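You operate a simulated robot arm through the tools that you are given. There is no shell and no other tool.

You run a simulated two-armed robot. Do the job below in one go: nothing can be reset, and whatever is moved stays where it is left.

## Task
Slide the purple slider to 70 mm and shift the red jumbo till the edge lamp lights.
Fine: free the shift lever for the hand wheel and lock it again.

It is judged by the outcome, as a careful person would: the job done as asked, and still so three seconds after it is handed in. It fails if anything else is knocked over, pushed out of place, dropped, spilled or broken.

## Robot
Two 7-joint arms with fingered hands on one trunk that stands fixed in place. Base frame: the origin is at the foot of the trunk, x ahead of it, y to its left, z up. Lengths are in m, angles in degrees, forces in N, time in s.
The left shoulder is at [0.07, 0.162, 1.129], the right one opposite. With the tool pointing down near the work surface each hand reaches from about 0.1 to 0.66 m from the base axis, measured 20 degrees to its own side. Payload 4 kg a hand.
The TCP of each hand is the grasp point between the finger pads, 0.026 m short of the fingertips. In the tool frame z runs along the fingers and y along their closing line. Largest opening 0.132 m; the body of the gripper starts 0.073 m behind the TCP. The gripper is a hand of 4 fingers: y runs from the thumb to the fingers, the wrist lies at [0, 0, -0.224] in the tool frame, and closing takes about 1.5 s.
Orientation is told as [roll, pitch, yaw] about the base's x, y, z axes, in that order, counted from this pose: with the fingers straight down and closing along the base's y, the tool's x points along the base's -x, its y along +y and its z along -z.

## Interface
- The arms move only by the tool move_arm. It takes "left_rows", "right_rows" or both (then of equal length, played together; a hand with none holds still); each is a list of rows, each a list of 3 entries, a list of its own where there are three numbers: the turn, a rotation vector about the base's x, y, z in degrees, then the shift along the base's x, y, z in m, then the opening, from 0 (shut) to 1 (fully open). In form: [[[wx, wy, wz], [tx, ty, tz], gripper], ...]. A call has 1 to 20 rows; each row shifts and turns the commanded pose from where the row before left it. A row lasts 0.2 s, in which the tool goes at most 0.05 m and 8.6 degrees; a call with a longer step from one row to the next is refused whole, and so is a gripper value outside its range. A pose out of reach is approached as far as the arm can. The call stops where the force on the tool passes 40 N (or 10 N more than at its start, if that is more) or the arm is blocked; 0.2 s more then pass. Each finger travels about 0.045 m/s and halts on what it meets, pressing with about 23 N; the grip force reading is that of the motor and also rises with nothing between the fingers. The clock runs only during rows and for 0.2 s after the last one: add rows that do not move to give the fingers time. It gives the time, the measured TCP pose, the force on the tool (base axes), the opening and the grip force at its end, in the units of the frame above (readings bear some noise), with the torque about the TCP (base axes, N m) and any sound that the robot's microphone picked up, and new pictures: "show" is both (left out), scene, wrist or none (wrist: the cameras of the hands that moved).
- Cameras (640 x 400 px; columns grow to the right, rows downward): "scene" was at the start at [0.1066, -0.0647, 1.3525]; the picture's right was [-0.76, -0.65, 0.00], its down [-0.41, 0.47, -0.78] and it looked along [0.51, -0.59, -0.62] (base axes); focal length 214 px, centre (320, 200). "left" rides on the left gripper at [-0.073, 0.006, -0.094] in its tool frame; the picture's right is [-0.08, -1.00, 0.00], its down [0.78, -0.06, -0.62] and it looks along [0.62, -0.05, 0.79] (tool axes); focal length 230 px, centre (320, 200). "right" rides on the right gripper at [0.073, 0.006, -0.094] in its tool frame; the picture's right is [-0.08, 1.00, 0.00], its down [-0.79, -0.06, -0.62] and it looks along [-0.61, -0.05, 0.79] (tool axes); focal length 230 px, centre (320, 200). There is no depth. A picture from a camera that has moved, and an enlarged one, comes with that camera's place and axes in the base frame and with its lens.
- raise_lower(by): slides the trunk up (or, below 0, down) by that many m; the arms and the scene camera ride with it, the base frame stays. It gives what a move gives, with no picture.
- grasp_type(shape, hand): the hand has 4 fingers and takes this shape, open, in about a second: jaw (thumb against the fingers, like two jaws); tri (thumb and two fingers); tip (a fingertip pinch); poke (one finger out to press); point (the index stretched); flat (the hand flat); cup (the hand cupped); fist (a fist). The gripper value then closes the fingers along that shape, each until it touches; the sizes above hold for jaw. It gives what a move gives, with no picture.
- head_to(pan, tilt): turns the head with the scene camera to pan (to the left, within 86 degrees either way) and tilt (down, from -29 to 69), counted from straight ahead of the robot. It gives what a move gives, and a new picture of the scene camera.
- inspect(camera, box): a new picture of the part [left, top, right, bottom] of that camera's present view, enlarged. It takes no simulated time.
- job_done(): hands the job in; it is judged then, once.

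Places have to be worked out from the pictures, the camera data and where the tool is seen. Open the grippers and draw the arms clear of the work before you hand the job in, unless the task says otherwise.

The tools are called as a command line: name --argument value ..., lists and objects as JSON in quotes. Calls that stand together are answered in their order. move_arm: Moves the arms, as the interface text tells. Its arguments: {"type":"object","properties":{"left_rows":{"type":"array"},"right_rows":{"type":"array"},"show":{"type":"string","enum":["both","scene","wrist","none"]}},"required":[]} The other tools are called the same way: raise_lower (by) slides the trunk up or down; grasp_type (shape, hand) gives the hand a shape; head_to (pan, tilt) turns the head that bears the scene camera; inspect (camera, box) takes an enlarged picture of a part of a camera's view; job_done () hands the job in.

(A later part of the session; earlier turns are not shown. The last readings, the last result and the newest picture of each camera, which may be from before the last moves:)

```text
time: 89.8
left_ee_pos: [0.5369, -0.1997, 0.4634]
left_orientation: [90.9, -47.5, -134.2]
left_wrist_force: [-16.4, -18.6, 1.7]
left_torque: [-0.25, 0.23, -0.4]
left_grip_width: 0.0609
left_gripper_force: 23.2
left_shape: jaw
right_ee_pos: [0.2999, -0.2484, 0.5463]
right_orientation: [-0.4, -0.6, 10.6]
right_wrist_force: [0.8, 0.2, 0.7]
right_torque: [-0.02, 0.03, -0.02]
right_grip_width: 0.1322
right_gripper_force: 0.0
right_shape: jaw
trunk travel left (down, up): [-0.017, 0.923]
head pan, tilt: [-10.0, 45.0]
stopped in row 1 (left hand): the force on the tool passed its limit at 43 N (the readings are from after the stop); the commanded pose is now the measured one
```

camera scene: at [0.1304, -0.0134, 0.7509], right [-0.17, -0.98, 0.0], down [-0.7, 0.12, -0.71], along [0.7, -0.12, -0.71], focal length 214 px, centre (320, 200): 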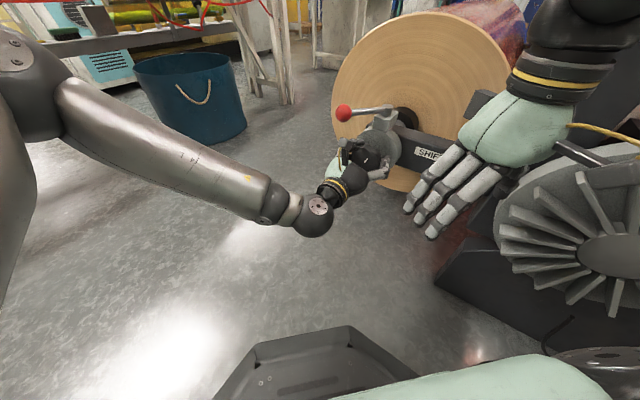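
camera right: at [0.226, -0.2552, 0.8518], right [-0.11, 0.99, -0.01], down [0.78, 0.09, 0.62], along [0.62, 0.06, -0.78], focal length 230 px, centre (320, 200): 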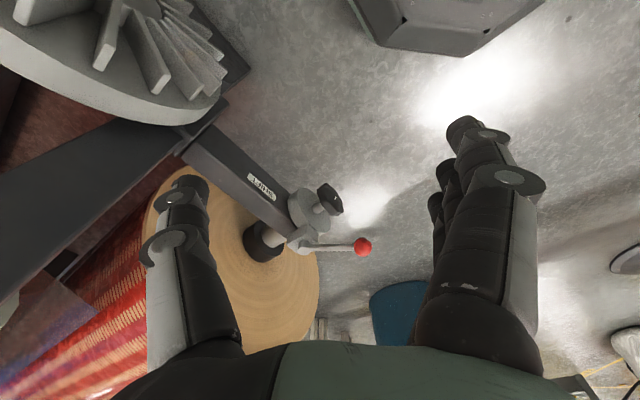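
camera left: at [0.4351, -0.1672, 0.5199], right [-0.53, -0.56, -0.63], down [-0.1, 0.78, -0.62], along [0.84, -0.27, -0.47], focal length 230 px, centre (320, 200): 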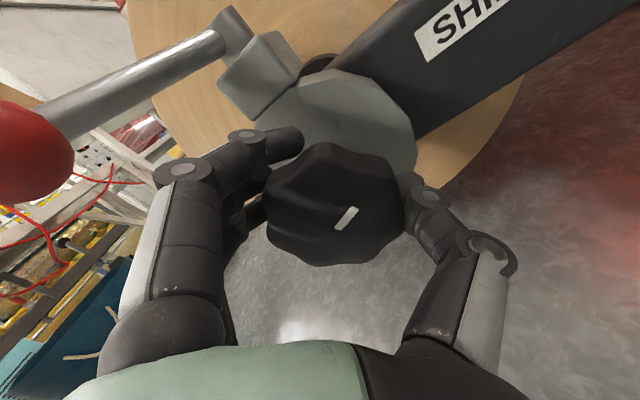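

Pushing that way did not help, so I release the wheel to clear the bind and see how far it has turned.

move_arm --left_rows '[[[0, 0, 0], [0, 0, 0], 0.5], [[0, 0, 0], [0, 0, 0], 0.65], [[0, 0, 0], [0, 0, 0], 0.8], [[0, 0, 0], [0, 0, 0], 0.95], [[0, 0, 0], [0, 0, 0], 1], [[0, 0, 0], [0, 0, 0], 1]]' --show "both"

```text
time: 91.2
left_ee_pos: [0.5388, -0.1963, 0.4642]
left_orientation: [91.0, -46.8, -133.9]
left_wrist_force: [-0.3, 0.1, 0.3]
left_torque: [-0.04, -0.02, -0.01]
left_grip_width: 0.1318
left_gripper_force: 0.0
left_shape: jaw
right_ee_pos: [0.2998, -0.2481, 0.5456]
right_orientation: [-0.5, -0.6, 10.6]
right_wrist_force: [0.3, 0.6, 0.5]
right_torque: [-0.02, 0.01, 0.01]
right_grip_width: 0.1319
right_gripper_force: 0.2
right_shape: jaw
trunk travel left (down, up): [-0.017, 0.923]
head pan, tilt: [-10.0, 45.0]
camera scene: at [0.1304, -0.0134, 0.7508], right [-0.17, -0.98, 0.0], down [-0.7, 0.12, -0.71], along [0.7, -0.12, -0.71], focal length 214 px, centre (320, 200)
camera left: at [0.4382, -0.1646, 0.5197], right [-0.53, -0.57, -0.63], down [-0.11, 0.78, -0.62], along [0.84, -0.26, -0.47], focal length 230 px, centre (320, 200)
```

scene: 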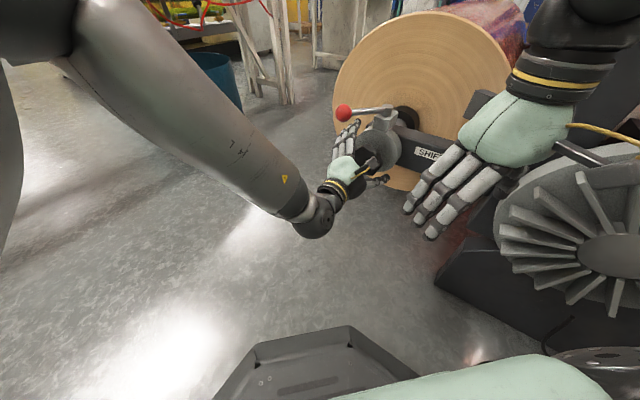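
left: 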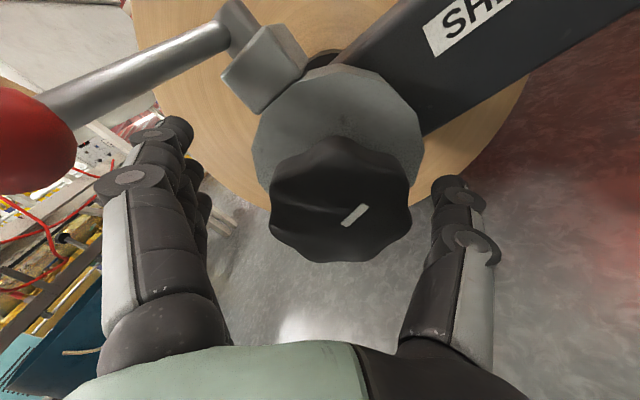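

Released, force is zero. I zoom in to find the wheel's centre relative to the grasp point precisely.

inspect --camera "left" --box '[220, 100, 460, 300]'

```text
2.00 times, centred on (340, 200) of left
camera zoom: at [0.4382, -0.1646, 0.5197], right [-0.53, -0.57, -0.63], down [-0.11, 0.78, -0.62], along [0.84, -0.26, -0.47], focal length 460 px, centre (280, 200)
```

zoom: 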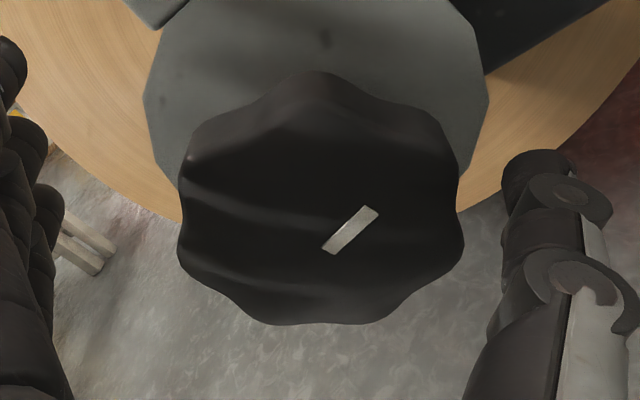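

From the two views the wheel's axis lies about 6–8 mm below where I turned (z near 0.456), which explains the side force. Let me check with the right camera and the head how far the jumbo has shifted so far.

inspect --camera "right" --box '[0, 0, 640, 400]'

head_to --pan -60 --tilt 5

```text
1.00 times, centred on (320, 200) of right (not enlarged: the box is as wide or as high as the picture)
camera zoom: at [0.2265, -0.2552, 0.6394], right [-0.11, 0.99, -0.01], down [0.78, 0.09, 0.62], along [0.62, 0.06, -0.78], focal length 230 px, centre (320, 200)
```

zoom: 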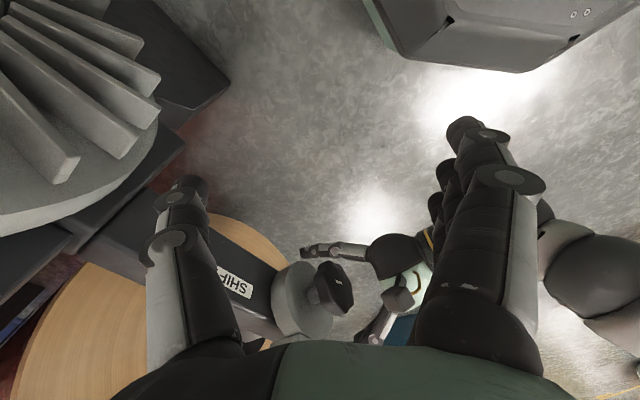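

```text
time: 92.4
left_ee_pos: [0.5389, -0.1961, 0.4636]
left_orientation: [91.0, -46.9, -133.9]
left_wrist_force: [-0.1, -0.7, -0.3]
left_torque: [0.02, -0.03, -0.01]
left_grip_width: 0.1317
left_gripper_force: 0.1
left_shape: jaw
right_ee_pos: [0.3002, -0.2482, 0.5461]
right_orientation: [-0.5, -0.6, 10.5]
right_wrist_force: [-0.4, 1.3, 0.1]
right_torque: [-0.01, 0.0, -0.01]
right_grip_width: 0.1319
right_gripper_force: 0.1
right_shape: jaw
trunk travel left (down, up): [-0.017, 0.923]
head pan, tilt: [-60.0, 5.0]
camera scene: at [0.0963, -0.0789, 0.8138], right [-0.87, -0.5, 0.0], down [-0.04, 0.08, -1.0], along [0.5, -0.86, -0.09], focal length 214 px, centre (320, 200)
```

scene: 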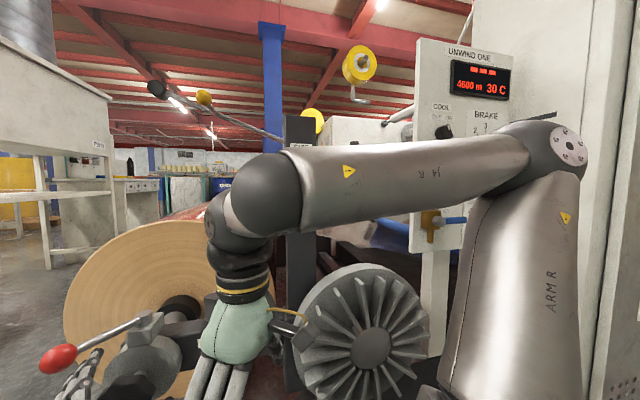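

The right forearm hides the EDGE lamp at this height, so I will use the right wrist camera to watch it. I close the right hand to be compact, yaw it toward -y and tilt it up while moving it over beside the robot.

move_arm --right_rows '[[[0, 0, -8.4], [0, 0, 0.002], 0.8], [[0, 0, -8.4], [0, 0, 0.002], 0.6], [[0, 0, -8.4], [0, 0, 0.002], 0.4], [[0, 0, -8.4], [0, 0, 0.002], 0.3], [[0, 0, -8.4], [0, 0, 0.002], 0.3], [[0, 0, -8.4], [0, 0, 0.002], 0.3], [[0, 0, -8.4], [0, 0, 0.002], 0.3], [[0, 0, -8.4], [0, 0, 0.002], 0.3], [[0, 0, -8.4], [0, 0, 0.002], 0.3], [[0, 0, -8.4], [0, 0, 0], 0.3], [[0, 0, -8.4], [0, 0, 0], 0.3], [[0, 0, -8.4], [0, 0, 0], 0.3]]' --show "both"

```text
time: 95.0
left_ee_pos: [0.5384, -0.1971, 0.4643]
left_orientation: [91.1, -46.9, -134.0]
left_wrist_force: [-0.2, -0.1, 0.4]
left_torque: [0.01, 0.01, 0.02]
left_grip_width: 0.1318
left_gripper_force: 0.0
left_shape: jaw
right_ee_pos: [0.3007, -0.249, 0.5631]
right_orientation: [-0.5, -0.5, -90.4]
right_wrist_force: [-0.1, 0.4, -0.3]
right_torque: [-0.02, 0.04, 0.01]
right_grip_width: 0.0401
right_gripper_force: 0.0
right_shape: jaw
trunk travel left (down, up): [-0.017, 0.923]
head pan, tilt: [-60.0, 5.0]
camera scene: at [0.0963, -0.0789, 0.8139], right [-0.87, -0.5, 0.0], down [-0.04, 0.08, -1.0], along [0.5, -0.86, -0.09], focal length 214 px, centre (320, 200)
camera right: at [0.3072, -0.1744, 0.6574], right [1.0, -0.08, -0.01], down [-0.06, -0.78, 0.62], along [-0.06, -0.62, -0.78], focal length 230 px, centre (320, 200)
```

scene: 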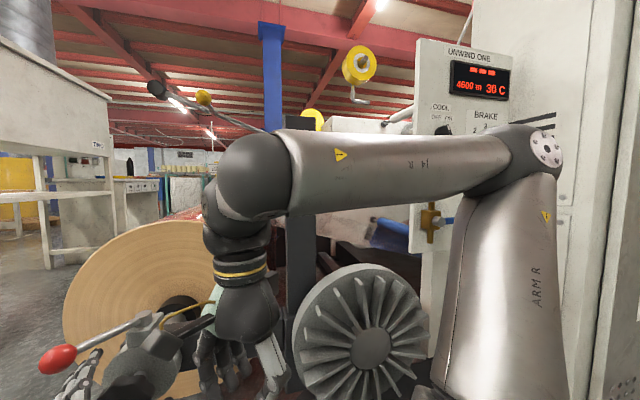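
right: 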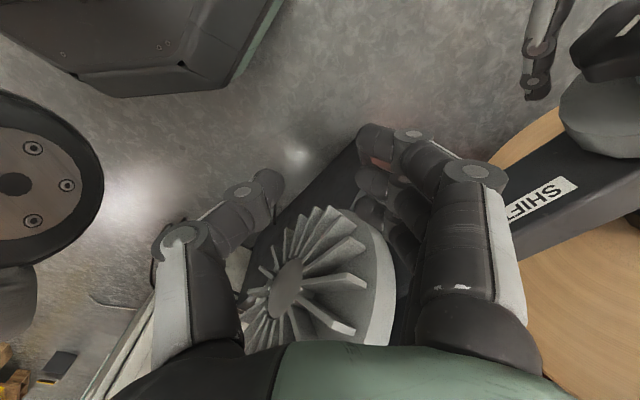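

The yaw works. Now I tilt the right hand up toward the panel while shifting it outward, keeping clear of the vaned disc and the post.

move_arm --right_rows '[[[-7.5, 0, 0], [-0.002, -0.018, 0.008], 0.3], [[-7.5, 0, 0], [-0.002, -0.018, 0.008], 0.3], [[-7.5, 0, 0], [-0.002, -0.018, 0.008], 0.3], [[-7.5, 0, 0], [-0.002, -0.018, 0.008], 0.3], [[-7.5, 0, 0], [-0.002, -0.018, 0.008], 0.3], [[-7.5, 0, 0], [-0.002, -0.018, 0.008], 0.3]]' --show "both"

```text
time: 96.4
left_ee_pos: [0.5392, -0.1961, 0.4635]
left_orientation: [91.0, -46.9, -133.8]
left_wrist_force: [-0.3, -0.3, 0.9]
left_torque: [0.02, 0.0, 0.01]
left_grip_width: 0.1319
left_gripper_force: 0.1
left_shape: jaw
right_ee_pos: [0.2831, -0.3059, 0.5089]
right_orientation: [1.2, -24.5, -91.0]
right_wrist_force: [0.9, -0.3, -0.4]
right_torque: [0.01, -0.02, 0.0]
right_grip_width: 0.04
right_gripper_force: 0.1
right_shape: jaw
right hand out of reach, approached as far as the arm can: row 2, 3, 4, 5, 6
trunk travel left (down, up): [-0.017, 0.923]
head pan, tilt: [-60.0, 5.0]
camera scene: at [0.0963, -0.0789, 0.8139], right [-0.87, -0.5, 0.0], down [-0.04, 0.08, -1.0], along [0.5, -0.86, -0.09], focal length 214 px, centre (320, 200)
camera right: at [0.2885, -0.1999, 0.5653], right [1.0, -0.08, 0.05], down [-0.08, -0.46, 0.89], along [-0.05, -0.89, -0.46], focal length 230 px, centre (320, 200)
```

scene: 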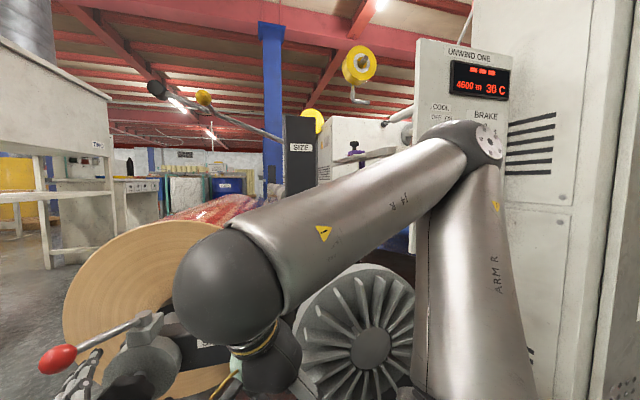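
right: 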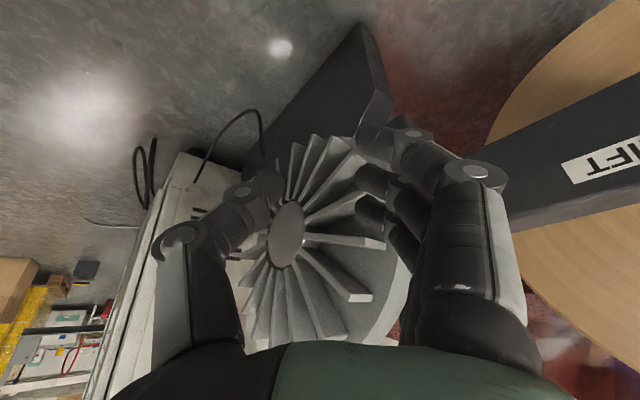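

The right arm cannot tilt that far here. Instead I bring the right hand back upright and lower, so that its forearm drops below the head's line of sight to the lamp.

move_arm --right_rows '[[[6.1, 0, 0], [0.004, 0.014, 0.01], 0.3], [[6.1, 0, 0], [0.004, 0.014, 0], 0.3], [[6.1, 0, 0], [0.004, 0.014, -0.01], 0.3], [[6.1, 0, 0], [0.004, 0.014, -0.02], 0.3], [[0, 0, 0], [0, 0, -0.03], 0.3], [[0, 0, 0], [0, 0, -0.03], 0.3]]' --show "scene"

```text
time: 97.8
left_ee_pos: [0.5393, -0.197, 0.4639]
left_orientation: [91.0, -46.9, -133.9]
left_wrist_force: [1.0, 0.3, -0.4]
left_torque: [0.02, -0.06, 0.0]
left_grip_width: 0.1316
left_gripper_force: 0.0
left_shape: jaw
right_ee_pos: [0.3115, -0.2561, 0.47]
right_orientation: [0.9, 0.0, -90.8]
right_wrist_force: [-0.5, 0.3, 0.3]
right_torque: [0.05, -0.01, -0.03]
right_grip_width: 0.0402
right_gripper_force: 0.1
right_shape: jaw
right hand out of reach, approached as far as the arm can: row 5, 6
trunk travel left (down, up): [-0.017, 0.923]
head pan, tilt: [-60.0, 5.0]
camera scene: at [0.0965, -0.079, 0.8138], right [-0.87, -0.5, 0.0], down [-0.04, 0.08, -1.0], along [0.5, -0.86, -0.09], focal length 214 px, centre (320, 200)
```

scene: 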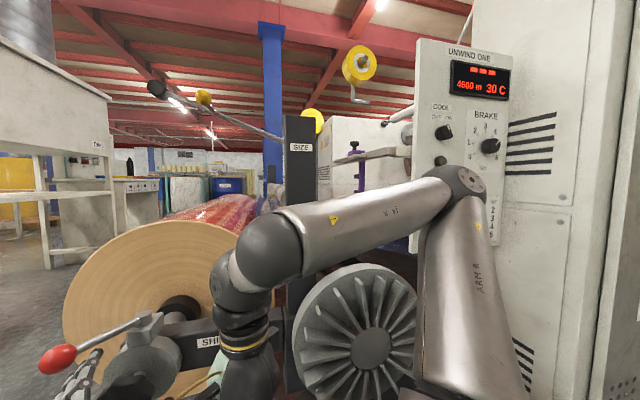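

Now the head sees the lamp just over the elbow. I zoom in on it and on the slider's fork at the web edge.

inspect --camera "scene" --box '[410, 90, 510, 180]'

inspect --camera "scene" --box '[320, 120, 430, 210]'

```text
4.44 times, centred on (460, 135) of scene
camera zoom: at [0.0965, -0.079, 0.8138], right [-0.87, -0.5, 0.0], down [-0.04, 0.08, -1.0], along [0.5, -0.86, -0.09], focal length 953 px, centre (-302, 489)
```

zoom: 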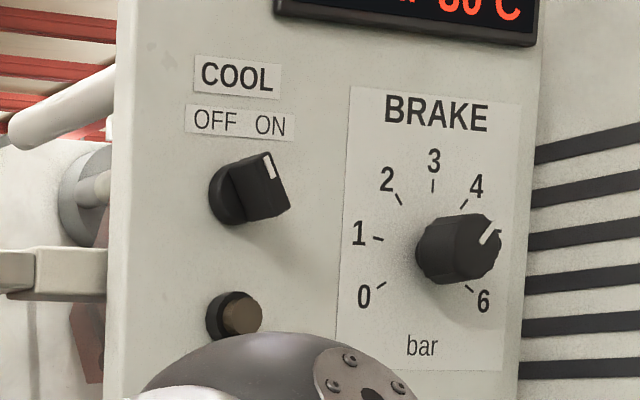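

```text
4.44 times, centred on (375, 165) of scene
camera zoom: at [0.0965, -0.079, 0.8138], right [-0.87, -0.5, 0.0], down [-0.04, 0.08, -1.0], along [0.5, -0.86, -0.09], focal length 953 px, centre (76, 356)
```

zoom: 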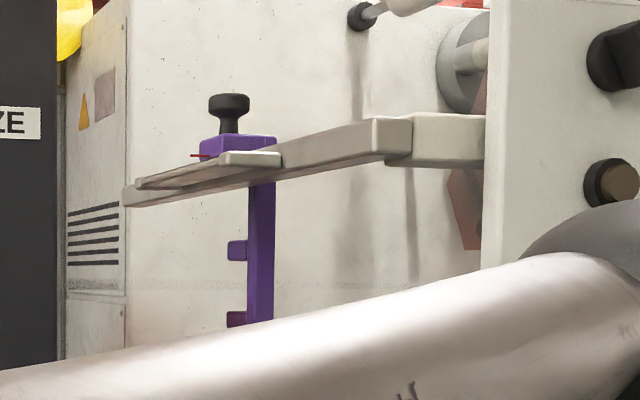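

The lamp is in view (dark). Now I recentre the left hand on the wheel's true axis and turn the open hand back counter-clockwise for a long stroke, in two halves.

move_arm --left_rows '[[[0, 0, 0], [-0.0025, -0.0025, -0.008], 0.85], [[-5.66, 5.66, 0], [0, 0, 0], 0.8], [[-5.66, 5.66, 0], [0, 0, 0], 0.8], [[-5.66, 5.66, 0], [0, 0, 0], 0.8], [[-5.66, 5.66, 0], [0, 0, 0], 0.8], [[-5.66, 5.66, 0], [0, 0, 0], 0.8], [[0, 0, 0], [0, 0, 0], 0.8]]' --show "wrist"

```text
time: 99.4
left_ee_pos: [0.5351, -0.1996, 0.4545]
left_orientation: [78.3, -86.8, -121.7]
left_wrist_force: [-0.3, -0.3, 0.9]
left_torque: [0.03, -0.01, 0.01]
left_grip_width: 0.106
left_gripper_force: 0.0
left_shape: jaw
right_ee_pos: [0.3128, -0.2568, 0.4715]
right_orientation: [0.9, -0.2, -90.9]
right_wrist_force: [1.1, -0.9, 0.3]
right_torque: [-0.03, 0.02, 0.03]
right_grip_width: 0.04
right_gripper_force: 0.0
right_shape: jaw
trunk travel left (down, up): [-0.017, 0.923]
head pan, tilt: [-60.0, 5.0]
camera left: at [0.4682, -0.1343, 0.5294], right [-0.69, -0.73, 0.02], down [-0.47, 0.42, -0.78], along [0.56, -0.55, -0.63], focal length 230 px, centre (320, 200)
```

left: 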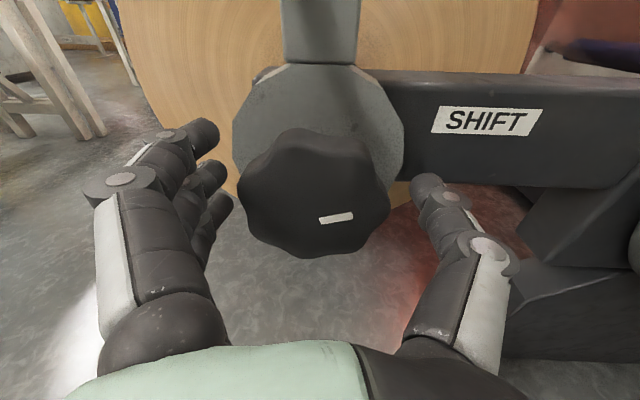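

The wheel's mark has turned about 45°, so it does turn. I trim the centring by 2 mm and continue the open hand counter-clockwise another 50°.

move_arm --left_rows '[[[-5.66, 5.66, 0], [0.0016, 0.0016, 0.002], 0.8], [[-5.66, 5.66, 0], [0, 0, 0], 0.8], [[-5.66, 5.66, 0], [0, 0, 0], 0.8]]' --show "none"

move_arm --left_rows '[[[-5.66, 5.66, 0], [0, 0, 0], 0.8], [[-5.66, 5.66, 0], [0, 0, 0], 0.8], [[-5.66, 5.66, 0], [0, 0, 0], 0.8]]' --show "wrist"

```text
time: 100.2
left_ee_pos: [0.5379, -0.1987, 0.4577]
left_orientation: [-86.4, -69.0, 42.9]
left_wrist_force: [0.2, 0.7, 0.1]
left_torque: [-0.01, 0.02, -0.03]
left_grip_width: 0.1058
left_gripper_force: 0.0
left_shape: jaw
right_ee_pos: [0.3111, -0.2568, 0.4708]
right_orientation: [0.9, -0.1, -90.9]
right_wrist_force: [0.1, -0.6, 0.0]
right_torque: [-0.01, 0.03, 0.02]
right_grip_width: 0.0399
right_gripper_force: 0.1
right_shape: jaw
trunk travel left (down, up): [-0.017, 0.923]
head pan, tilt: [-60.0, 5.0]
```

```text
time: 101.0
left_ee_pos: [0.5384, -0.1992, 0.4576]
left_orientation: [-87.6, -45.0, 44.0]
left_wrist_force: [-0.2, 0.6, -0.5]
left_torque: [0.02, -0.01, 0.02]
left_grip_width: 0.106
left_gripper_force: 0.0
left_shape: jaw
right_ee_pos: [0.3117, -0.2565, 0.4705]
right_orientation: [0.9, -0.1, -90.8]
right_wrist_force: [0.6, -0.6, 0.4]
right_torque: [0.0, -0.02, -0.03]
right_grip_width: 0.0399
right_gripper_force: 0.1
right_shape: jaw
trunk travel left (down, up): [-0.017, 0.923]
head pan, tilt: [-60.0, 5.0]
camera left: at [0.5093, -0.093, 0.5076], right [-0.44, -0.48, 0.76], down [-0.87, 0.01, -0.49], along [0.23, -0.88, -0.42], focal length 230 px, centre (320, 200)
```

left: 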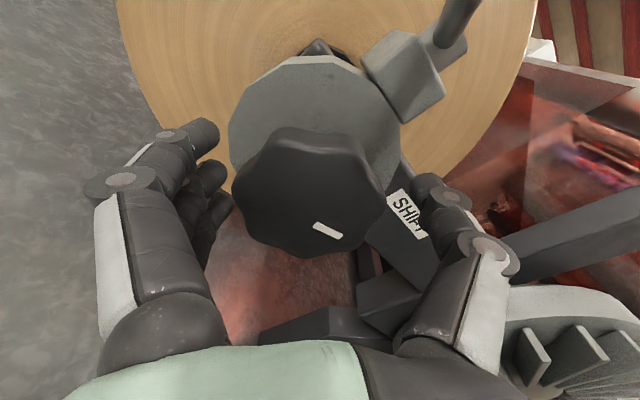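

Fitting the three views, the wheel's true axis is at z about 0.451. I lower the hand 6.5 mm onto it and close on the wheel.

move_arm --left_rows '[[[0, 0, 0], [0, 0, -0.0066], 0.8], [[0, 0, 0], [0, 0, 0], 0.6], [[0, 0, 0], [0, 0, 0], 0.45], [[0, 0, 0], [0, 0, 0], 0.35], [[0, 0, 0], [0, 0, 0], 0.3], [[0, 0, 0], [0, 0, 0], 0.3]]' --show "wrist"

```text
time: 102.4
left_ee_pos: [0.5357, -0.1977, 0.4504]
left_orientation: [-87.6, -45.1, 44.0]
left_wrist_force: [1.0, -1.3, -0.1]
left_torque: [-0.03, 0.05, -0.01]
left_grip_width: 0.066
left_gripper_force: 23.1
left_shape: jaw
right_ee_pos: [0.3114, -0.2563, 0.4702]
right_orientation: [0.9, -0.1, -90.9]
right_wrist_force: [-0.1, 0.2, 0.7]
right_torque: [0.01, -0.04, -0.02]
right_grip_width: 0.0399
right_gripper_force: 0.0
right_shape: jaw
trunk travel left (down, up): [-0.017, 0.923]
head pan, tilt: [-60.0, 5.0]
camera left: at [0.5088, -0.0934, 0.501], right [-0.44, -0.48, 0.76], down [-0.87, 0.01, -0.49], along [0.23, -0.88, -0.43], focal length 230 px, centre (320, 200)
```

left: 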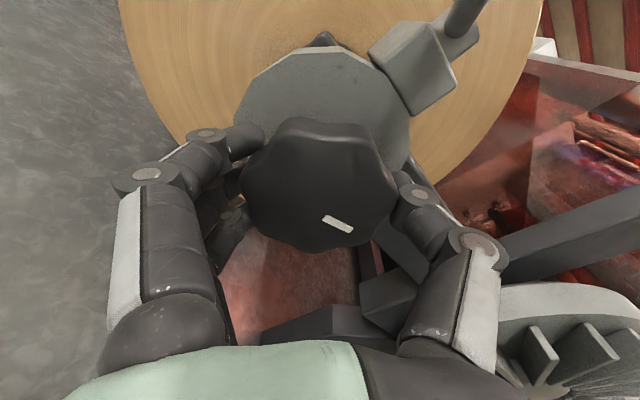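

Gripped with almost no side force. I turn clockwise 48° and check.

move_arm --left_rows '[[[5.66, -5.66, 0], [0, 0, 0], 0.3], [[5.66, -5.66, 0], [0, 0, 0], 0.3], [[5.66, -5.66, 0], [0, 0, 0], 0.3], [[5.66, -5.66, 0], [0, 0, 0], 0.3], [[5.66, -5.66, 0], [0, 0, 0], 0.3], [[5.66, -5.66, 0], [0, 0, 0], 0.3]]' --show "wrist"

```text
time: 103.8
left_ee_pos: [0.5403, -0.194, 0.4498]
left_orientation: [69.7, -87.9, -112.4]
left_wrist_force: [-14.4, -10.9, -4.9]
left_torque: [0.09, 0.04, -0.69]
left_grip_width: 0.0648
left_gripper_force: 23.3
left_shape: jaw
right_ee_pos: [0.3113, -0.2584, 0.4707]
right_orientation: [0.9, 0.0, -91.1]
right_wrist_force: [1.0, 0.2, 0.6]
right_torque: [0.0, 0.02, 0.04]
right_grip_width: 0.0399
right_gripper_force: 0.0
right_shape: jaw
trunk travel left (down, up): [-0.017, 0.923]
head pan, tilt: [-60.0, 5.0]
camera left: at [0.474, -0.1287, 0.5245], right [-0.68, -0.74, 0.04], down [-0.48, 0.4, -0.78], along [0.56, -0.55, -0.63], focal length 230 px, centre (320, 200)
```

left: 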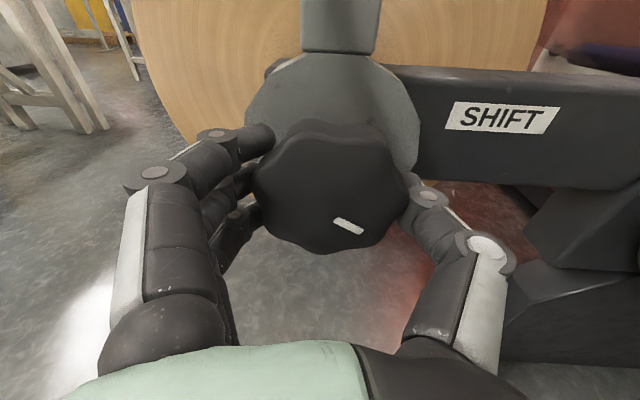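

The wheel turned another 48° with the hand; a small sideways drift shows up. I correct it by 4 mm while turning on another 40°.

move_arm --left_rows '[[[5.66, -5.66, 0], [-0.0015, -0.0015, 0], 0.3], [[5.66, -5.66, 0], [-0.0015, -0.0015, 0], 0.3], [[5.66, -5.66, 0], [0, 0, 0], 0.3]]' --show "none"

inspect --camera "scene" --box '[410, 90, 510, 180]'

```text
time: 104.2
left_ee_pos: [0.5448, -0.1879, 0.4505]
left_orientation: [81.9, -85.3, -123.4]
left_wrist_force: [-27.7, -30.0, -0.7]
left_torque: [-0.08, 0.08, -0.4]
left_grip_width: 0.0619
left_gripper_force: 23.1
left_shape: jaw
right_ee_pos: [0.3118, -0.2562, 0.4712]
right_orientation: [0.8, 0.0, -90.8]
right_wrist_force: [-0.4, 0.7, 0.1]
right_torque: [0.01, -0.03, -0.01]
right_grip_width: 0.0401
right_gripper_force: 0.3
right_shape: jaw
trunk travel left (down, up): [-0.017, 0.923]
head pan, tilt: [-60.0, 5.0]
stopped in row 2 (left hand): the force on the tool passed its limit at 44 N (the readings are from after the stop); the commanded pose is now the measured one
```

```text
4.44 times, centred on (460, 135) of scene
camera zoom: at [0.0947, -0.0807, 0.8139], right [-0.87, -0.5, 0.0], down [-0.04, 0.08, -1.0], along [0.5, -0.86, -0.09], focal length 953 px, centre (-302, 489)
```

zoom: 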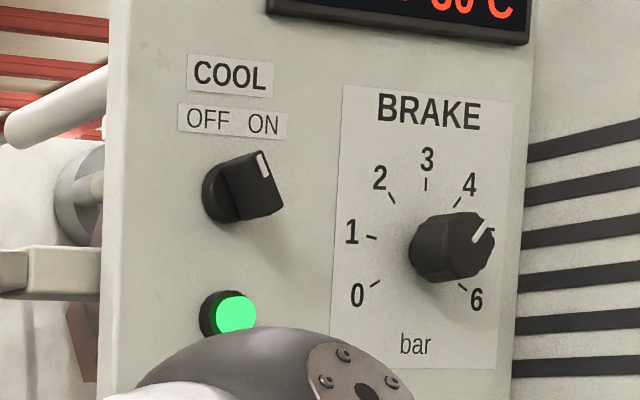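

The EDGE lamp is lit green. I stop turning, release the wheel gently, and check that the lamp stays on.

move_arm --left_rows '[[[0, 0, 0], [0, 0, 0], 0.5], [[0, 0, 0], [0, 0, 0], 0.6], [[0, 0, 0], [0, 0, 0], 0.7], [[0, 0, 0], [0, 0, 0], 0.85], [[0, 0, 0], [0, 0, 0], 1], [[0, 0, 0], [0, 0, 0], 1]]' --show "both"

inspect --camera "scene" --box '[410, 90, 510, 180]'

```text
time: 105.6
left_ee_pos: [0.5514, -0.1825, 0.4523]
left_orientation: [87.2, -84.6, -128.1]
left_wrist_force: [-3.2, -1.4, -0.2]
left_torque: [-0.07, 0.05, -0.05]
left_grip_width: 0.1318
left_gripper_force: 0.0
left_shape: jaw
right_ee_pos: [0.3118, -0.257, 0.4709]
right_orientation: [0.9, 0.0, -90.8]
right_wrist_force: [0.4, 0.0, 1.1]
right_torque: [0.02, 0.03, 0.01]
right_grip_width: 0.0398
right_gripper_force: 0.0
right_shape: jaw
trunk travel left (down, up): [-0.017, 0.923]
head pan, tilt: [-60.0, 5.0]
camera scene: at [0.0963, -0.0788, 0.8139], right [-0.87, -0.5, 0.0], down [-0.04, 0.08, -1.0], along [0.5, -0.86, -0.09], focal length 214 px, centre (320, 200)
camera left: at [0.4787, -0.1218, 0.5262], right [-0.65, -0.76, -0.02], down [-0.46, 0.42, -0.78], along [0.6, -0.5, -0.62], focal length 230 px, centre (320, 200)
```

scene: 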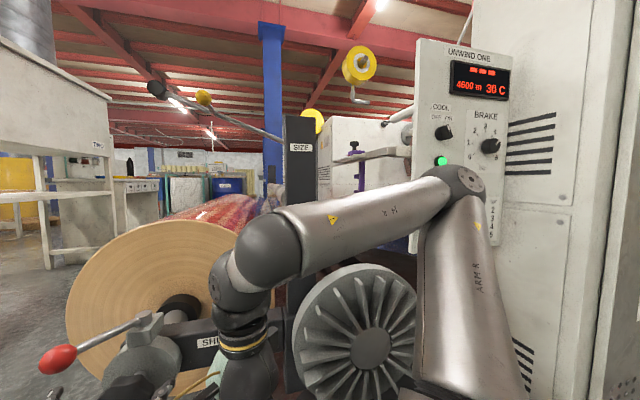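
left: 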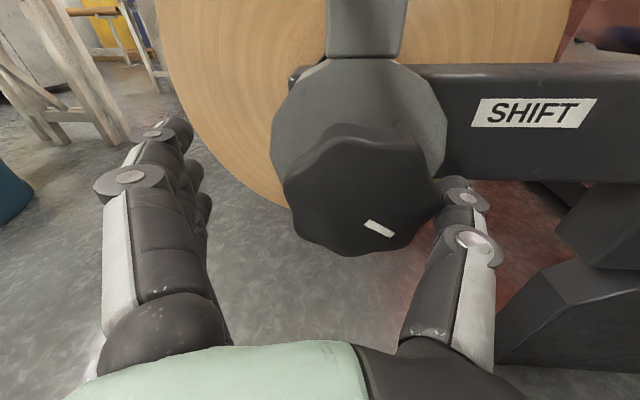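

```text
4.44 times, centred on (460, 135) of scene
camera zoom: at [0.0963, -0.0788, 0.8139], right [-0.87, -0.5, 0.0], down [-0.04, 0.08, -1.0], along [0.5, -0.86, -0.09], focal length 953 px, centre (-302, 489)
```

zoom: 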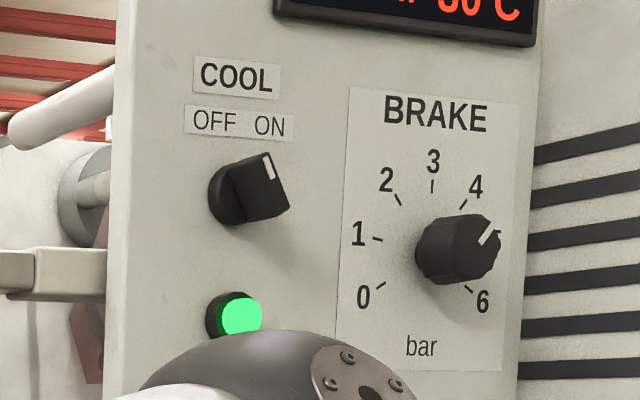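

The lamp stays lit with the wheel released. I draw the left hand straight back off the wheel in small steps.

move_arm --left_rows '[[[0, 0, 0], [-0.008, 0.007, 0], 1], [[1.4, 1.4, 0], [-0.01, 0.009, 0], 1]]' --show "wrist"

```text
time: 106.2
left_ee_pos: [0.5314, -0.1658, 0.4509]
left_orientation: [65.9, -84.1, -106.7]
left_wrist_force: [-0.1, -0.5, -0.7]
left_torque: [0.0, 0.01, -0.01]
left_grip_width: 0.1318
left_gripper_force: 0.1
left_shape: jaw
right_ee_pos: [0.3124, -0.2552, 0.4707]
right_orientation: [0.9, -0.1, -90.8]
right_wrist_force: [-0.5, 0.7, -0.2]
right_torque: [0.02, 0.01, -0.01]
right_grip_width: 0.0398
right_gripper_force: 0.0
right_shape: jaw
trunk travel left (down, up): [-0.017, 0.923]
head pan, tilt: [-60.0, 5.0]
camera left: at [0.4626, -0.1071, 0.528], right [-0.65, -0.76, -0.02], down [-0.48, 0.43, -0.76], along [0.58, -0.49, -0.65], focal length 230 px, centre (320, 200)
```

left: 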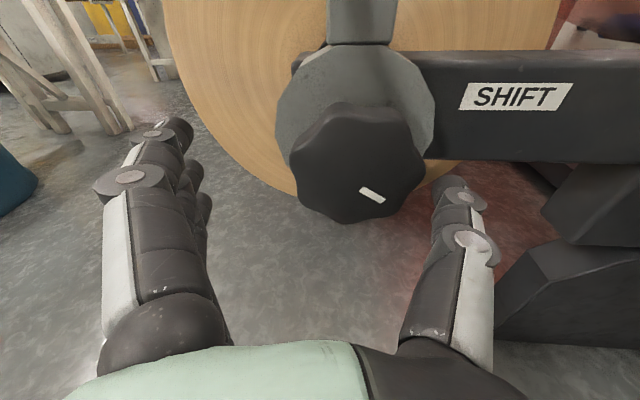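

Clean so far. I keep drawing the left hand back and let it pitch down a little as it goes.

move_arm --left_rows '[[[2, 2, 0], [-0.015, 0.015, 0], 1], [[2.8, 2.8, 0], [-0.015, 0.015, 0], 1], [[2.8, 2.8, 0], [-0.015, 0.018, 0], 1], [[2.8, 2.8, 0], [-0.015, 0.02, 0], 1], [[2.8, 2.8, 0], [-0.01, 0.02, 0], 1]]' --show "both"

inspect --camera "scene" --box '[410, 90, 510, 180]'

```text
time: 107.4
left_ee_pos: [0.4598, -0.0809, 0.4499]
left_orientation: [18.0, -67.7, -60.1]
left_wrist_force: [-0.5, 0.9, -0.5]
left_torque: [0.01, 0.0, 0.01]
left_grip_width: 0.132
left_gripper_force: 0.0
left_shape: jaw
right_ee_pos: [0.3117, -0.2562, 0.4702]
right_orientation: [0.8, -0.1, -90.7]
right_wrist_force: [-0.2, -0.4, -0.8]
right_torque: [0.01, 0.0, -0.01]
right_grip_width: 0.0399
right_gripper_force: 0.0
right_shape: jaw
trunk travel left (down, up): [-0.017, 0.923]
head pan, tilt: [-60.0, 5.0]
camera scene: at [0.0963, -0.0789, 0.8138], right [-0.87, -0.5, 0.0], down [-0.04, 0.08, -1.0], along [0.5, -0.86, -0.09], focal length 214 px, centre (320, 200)
camera left: at [0.4106, -0.0428, 0.5525], right [-0.67, -0.74, -0.04], down [-0.62, 0.59, -0.51], along [0.41, -0.31, -0.86], focal length 230 px, centre (320, 200)
```

scene: 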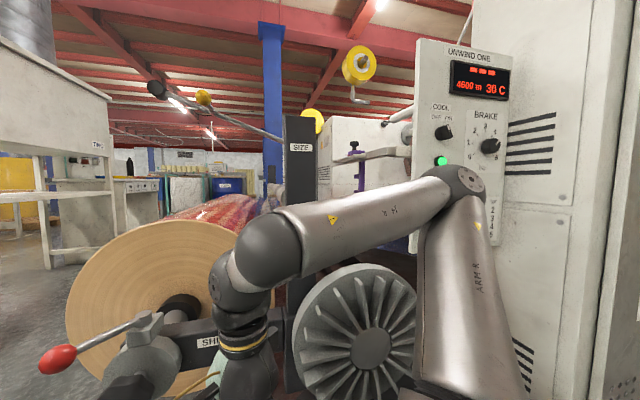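
left: 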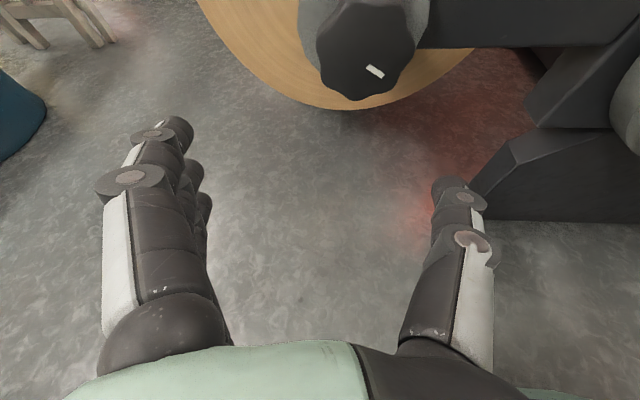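

```text
4.44 times, centred on (460, 135) of scene
camera zoom: at [0.0963, -0.0789, 0.8138], right [-0.87, -0.5, 0.0], down [-0.04, 0.08, -1.0], along [0.5, -0.86, -0.09], focal length 953 px, centre (-302, 489)
```

zoom: 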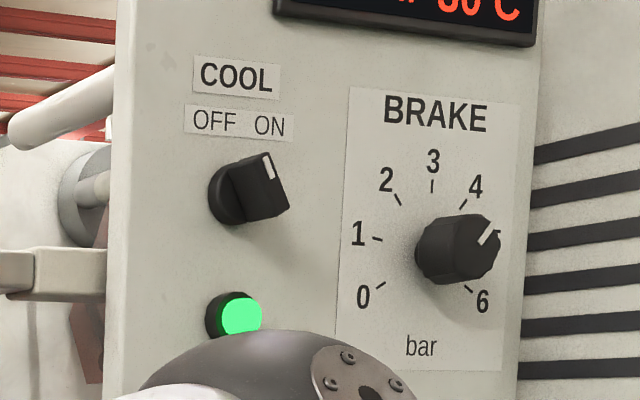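

The lamp is still green. Now the lever must go back. I first take the left hand away to the robot's left, turning it upright again.

move_arm --left_rows '[[[4.8, 4.8, 0], [-0.008, 0.02, 0.008], 1], [[4.8, 4.8, 0], [-0.008, 0.02, 0.008], 1], [[4.8, 4.8, 0], [-0.006, 0.02, 0.01], 1], [[4.8, 4.8, 0], [-0.006, 0.02, 0.012], 1], [[4.8, 4.8, 0], [-0.006, 0.02, 0.012], 1], [[4.8, 4.8, 0], [-0.006, 0.02, 0.012], 1], [[4.8, 4.8, 0], [-0.006, 0.02, 0.012], 1], [[4.8, 4.8, 0], [-0.005, 0.02, 0.012], 1], [[4.8, 4.8, 0], [-0.005, 0.02, 0.012], 1], [[4.8, 4.8, 0], [-0.005, 0.02, 0.012], 1]]' --show "both"

```text
time: 109.6
left_ee_pos: [0.3989, 0.1187, 0.5608]
left_orientation: [3.9, -0.5, -50.7]
left_wrist_force: [0.1, -0.3, -0.2]
left_torque: [-0.02, 0.0, 0.0]
left_grip_width: 0.1319
left_gripper_force: 0.0
left_shape: jaw
right_ee_pos: [0.3119, -0.257, 0.4699]
right_orientation: [0.9, -0.1, -90.9]
right_wrist_force: [0.6, -0.7, 0.9]
right_torque: [0.01, 0.02, 0.0]
right_grip_width: 0.0398
right_gripper_force: 0.1
right_shape: jaw
trunk travel left (down, up): [-0.017, 0.923]
head pan, tilt: [-60.0, 5.0]
camera scene: at [0.0962, -0.0788, 0.8138], right [-0.87, -0.5, 0.0], down [-0.04, 0.08, -1.0], along [0.5, -0.86, -0.09], focal length 214 px, centre (320, 200)
camera left: at [0.4444, 0.0638, 0.655], right [-0.72, -0.69, -0.07], down [-0.58, 0.55, 0.6], along [-0.38, 0.47, -0.79], focal length 230 px, centre (320, 200)
```

scene: 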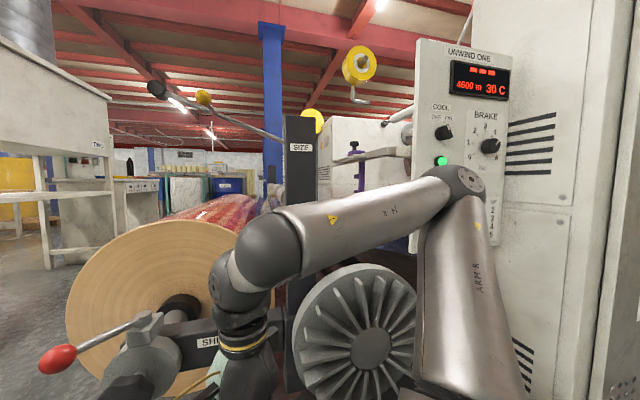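
left: 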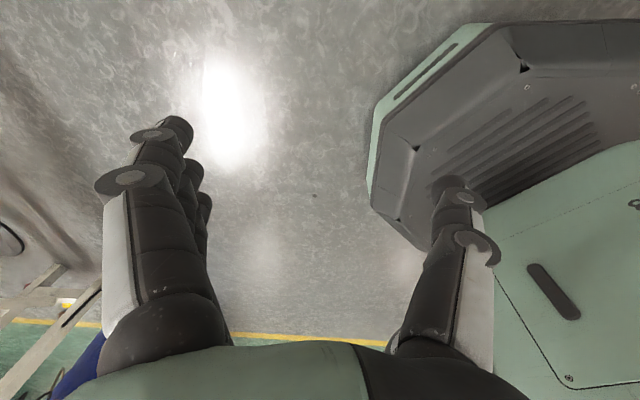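

The left hand is clear. I raise the trunk 0.212 m back to the height from which the right hand worked the lever before.

raise_lower --by 0.212

head_to --pan -40 --tilt 30

inspect --camera "right" --box '[0, 0, 640, 400]'

```text
time: 111.9
left_ee_pos: [0.399, 0.1195, 0.7725]
left_orientation: [3.9, -0.5, -50.6]
left_wrist_force: [-0.3, 0.5, 0.4]
left_torque: [0.02, -0.02, 0.03]
left_grip_width: 0.1316
left_gripper_force: 0.1
left_shape: jaw
right_ee_pos: [0.3132, -0.2556, 0.6821]
right_orientation: [0.9, -0.2, -90.9]
right_wrist_force: [-0.5, -0.9, 0.1]
right_torque: [0.03, -0.03, -0.01]
right_grip_width: 0.0402
right_gripper_force: 0.1
right_shape: jaw
trunk travel left (down, up): [-0.229, 0.711]
head pan, tilt: [-60.0, 5.0]
```

```text
time: 112.8
left_ee_pos: [0.3993, 0.1181, 0.7732]
left_orientation: [3.9, -0.7, -50.6]
left_wrist_force: [-0.3, -0.9, 1.8]
left_torque: [0.03, -0.01, 0.05]
left_grip_width: 0.1322
left_gripper_force: 0.1
left_shape: jaw
right_ee_pos: [0.3123, -0.2559, 0.6829]
right_orientation: [0.9, -0.1, -90.8]
right_wrist_force: [0.3, 0.8, 1.0]
right_torque: [0.04, 0.0, 0.01]
right_grip_width: 0.0401
right_gripper_force: 0.1
right_shape: jaw
trunk travel left (down, up): [-0.229, 0.711]
head pan, tilt: [-40.0, 30.0]
camera scene: at [0.1196, -0.0575, 0.9855], right [-0.64, -0.77, 0.0], down [-0.38, 0.32, -0.87], along [0.66, -0.56, -0.5], focal length 214 px, centre (320, 200)
```

scene: 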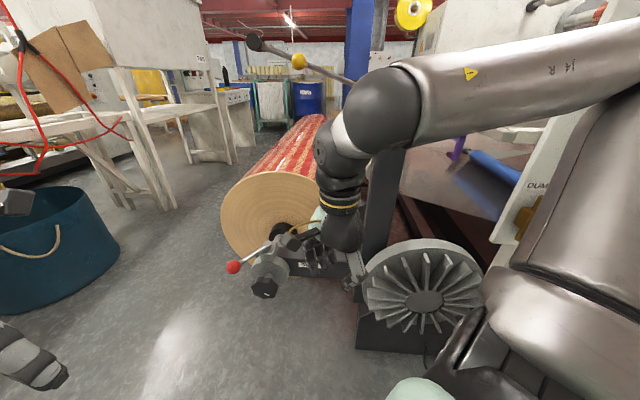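

```text
1.00 times, centred on (320, 200) of right (not enlarged: the box is as wide or as high as the picture)
camera zoom: at [0.3176, -0.1824, 0.7771], right [1.0, -0.09, 0.02], down [-0.08, -0.78, 0.62], along [-0.04, -0.62, -0.79], focal length 230 px, centre (320, 200)
```

zoom: 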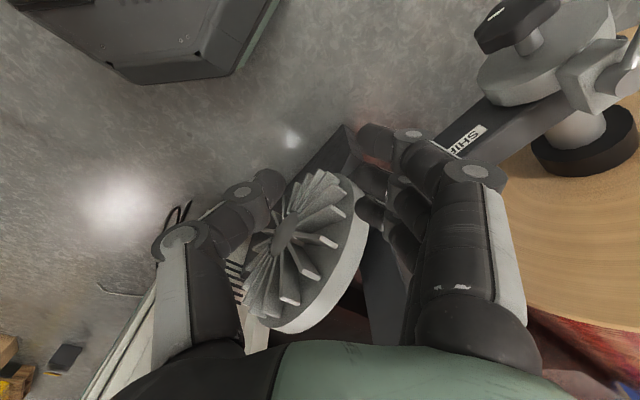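

The right hand hangs clear of everything. I yaw it back to its earlier heading, lifting it to the place from which it approached the lever.

move_arm --right_rows '[[[0, 0, 8.45], [-0.0011, 0.0006, 0.0062], 0.3], [[0, 0, 8.45], [-0.0011, 0.0006, 0.0062], 0.3], [[0, 0, 8.45], [-0.0011, 0.0006, 0.0062], 0.3], [[0, 0, 8.45], [-0.0011, 0.0006, 0.0062], 0.3], [[0, 0, 8.45], [-0.0011, 0.0006, 0.0062], 0.3], [[0, 0, 8.45], [-0.0011, 0.0006, 0.0062], 0.4], [[0, 0, 8.45], [-0.0011, 0.0006, 0.0062], 0.5], [[0, 0, 8.45], [-0.0011, 0.0006, 0.0062], 0.6], [[0, 0, 8.45], [-0.0011, 0.0006, 0.0062], 0.7], [[0, 0, 8.45], [-0.0011, 0.0006, 0.0062], 0.8], [[0, 0, 8.45], [-0.0011, 0.0006, 0.0062], 0.9], [[0, 0, 8.45], [-0.0011, 0.0006, 0.0062], 0.9]]' --show "none"

move_arm --right_rows '[[[1.2, -6.9, 0], [0.03, 0.01, 0], 0.9], [[1.2, -6.9, 0], [0.03, 0.01, 0], 0.9], [[1.2, -6.9, 0], [0.03, 0.01, 0], 0.9], [[1.2, -6.9, 0], [0.03, 0.01, 0], 0.9], [[1.2, -6.9, 0], [0.03, 0.01, 0], 0.9]]' --show "both"

```text
time: 115.4
left_ee_pos: [0.401, 0.12, 0.7729]
left_orientation: [3.9, -0.6, -50.6]
left_wrist_force: [-0.1, -1.0, -0.5]
left_torque: [-0.01, -0.03, -0.01]
left_grip_width: 0.132
left_gripper_force: 0.1
left_shape: jaw
right_ee_pos: [0.2989, -0.2487, 0.7579]
right_orientation: [0.9, 0.0, 10.8]
right_wrist_force: [0.6, 0.5, 0.0]
right_torque: [-0.02, 0.03, -0.02]
right_grip_width: 0.1186
right_gripper_force: 0.0
right_shape: jaw
trunk travel left (down, up): [-0.229, 0.711]
head pan, tilt: [-40.0, 30.0]
```

```text
time: 116.6
left_ee_pos: [0.3994, 0.1194, 0.7731]
left_orientation: [3.9, -0.6, -50.6]
left_wrist_force: [-0.4, 0.1, -0.4]
left_torque: [-0.02, 0.02, 0.0]
left_grip_width: 0.1319
left_gripper_force: 0.1
left_shape: jaw
right_ee_pos: [0.4491, -0.1983, 0.7577]
right_orientation: [0.4, -35.2, 10.8]
right_wrist_force: [0.6, -0.1, 0.0]
right_torque: [-0.03, 0.0, 0.01]
right_grip_width: 0.1187
right_gripper_force: 0.1
right_shape: jaw
trunk travel left (down, up): [-0.229, 0.711]
head pan, tilt: [-40.0, 30.0]
camera scene: at [0.1199, -0.0573, 0.9854], right [-0.64, -0.77, 0.0], down [-0.38, 0.32, -0.87], along [0.66, -0.56, -0.5], focal length 214 px, centre (320, 200)
camera right: at [0.3374, -0.2144, 0.7917], right [-0.13, 0.99, 0.05], down [0.29, -0.01, 0.96], along [0.95, 0.14, -0.29], focal length 230 px, centre (320, 200)
```

scene: 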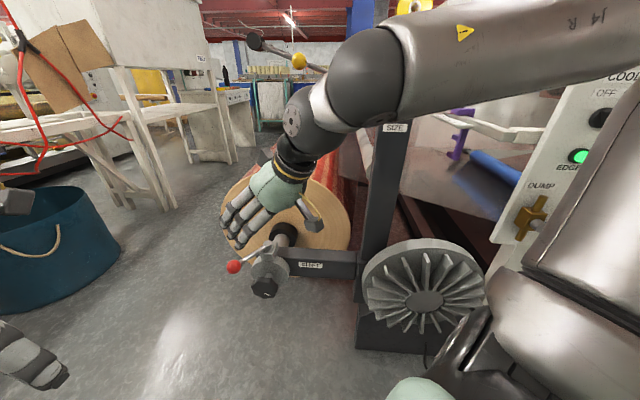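
right: 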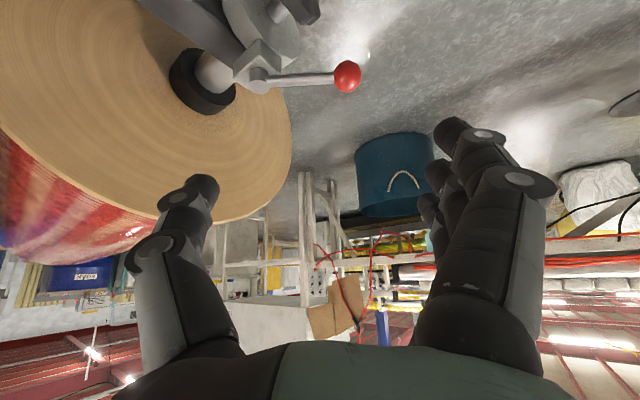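

The lamp shows green at the right of the picture. I continue the reversed approach: yaw with the lever and come down toward the ball.

move_arm --right_rows '[[[0, 0, 7.7], [0.012, 0, -0.015], 0.9], [[0, 0, 7.7], [0.012, 0, -0.015], 0.9], [[0, 0, 7.7], [0.012, 0, -0.015], 0.9], [[0, 0, 7.7], [0.012, 0, -0.015], 0.9], [[0, 0, 7.7], [0.012, 0, -0.015], 0.9], [[0, 0, 7.7], [0.012, 0, -0.015], 0.9]]' --show "both"

```text
time: 118.0
left_ee_pos: [0.4015, 0.1178, 0.7732]
left_orientation: [3.9, -0.5, -50.8]
left_wrist_force: [0.0, -1.2, -0.4]
left_torque: [0.0, 0.0, -0.02]
left_grip_width: 0.132
left_gripper_force: 0.2
left_shape: jaw
right_ee_pos: [0.5209, -0.1983, 0.6667]
right_orientation: [0.4, -35.1, 56.9]
right_wrist_force: [0.2, 0.0, -0.4]
right_torque: [0.0, 0.03, -0.03]
right_grip_width: 0.1183
right_gripper_force: 0.1
right_shape: jaw
trunk travel left (down, up): [-0.229, 0.711]
head pan, tilt: [-40.0, 30.0]
camera scene: at [0.1201, -0.0575, 0.9854], right [-0.64, -0.77, 0.0], down [-0.38, 0.32, -0.87], along [0.66, -0.56, -0.5], focal length 214 px, centre (320, 200)
camera right: at [0.4549, -0.2908, 0.7023], right [-0.8, 0.59, 0.05], down [0.21, 0.21, 0.96], along [0.56, 0.78, -0.29], focal length 230 px, centre (320, 200)
```

scene: 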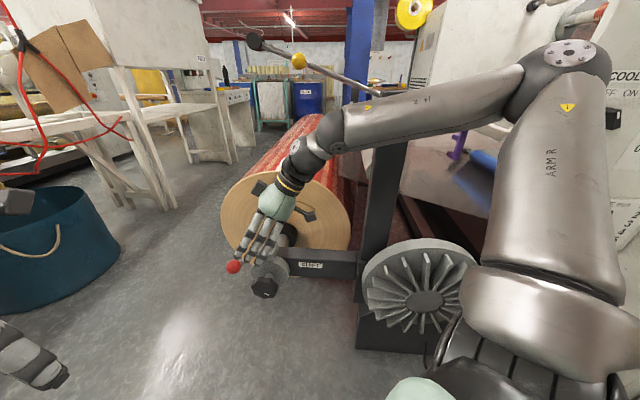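
right: 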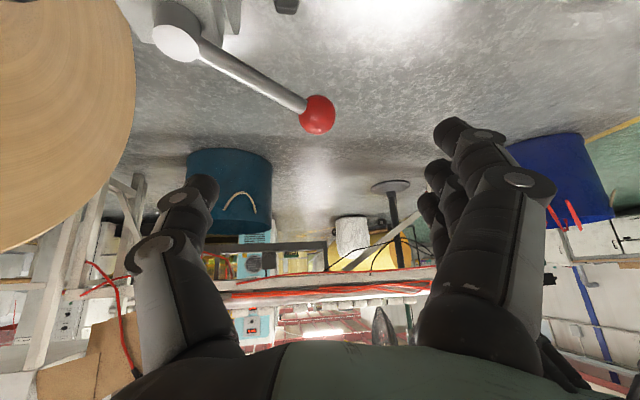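

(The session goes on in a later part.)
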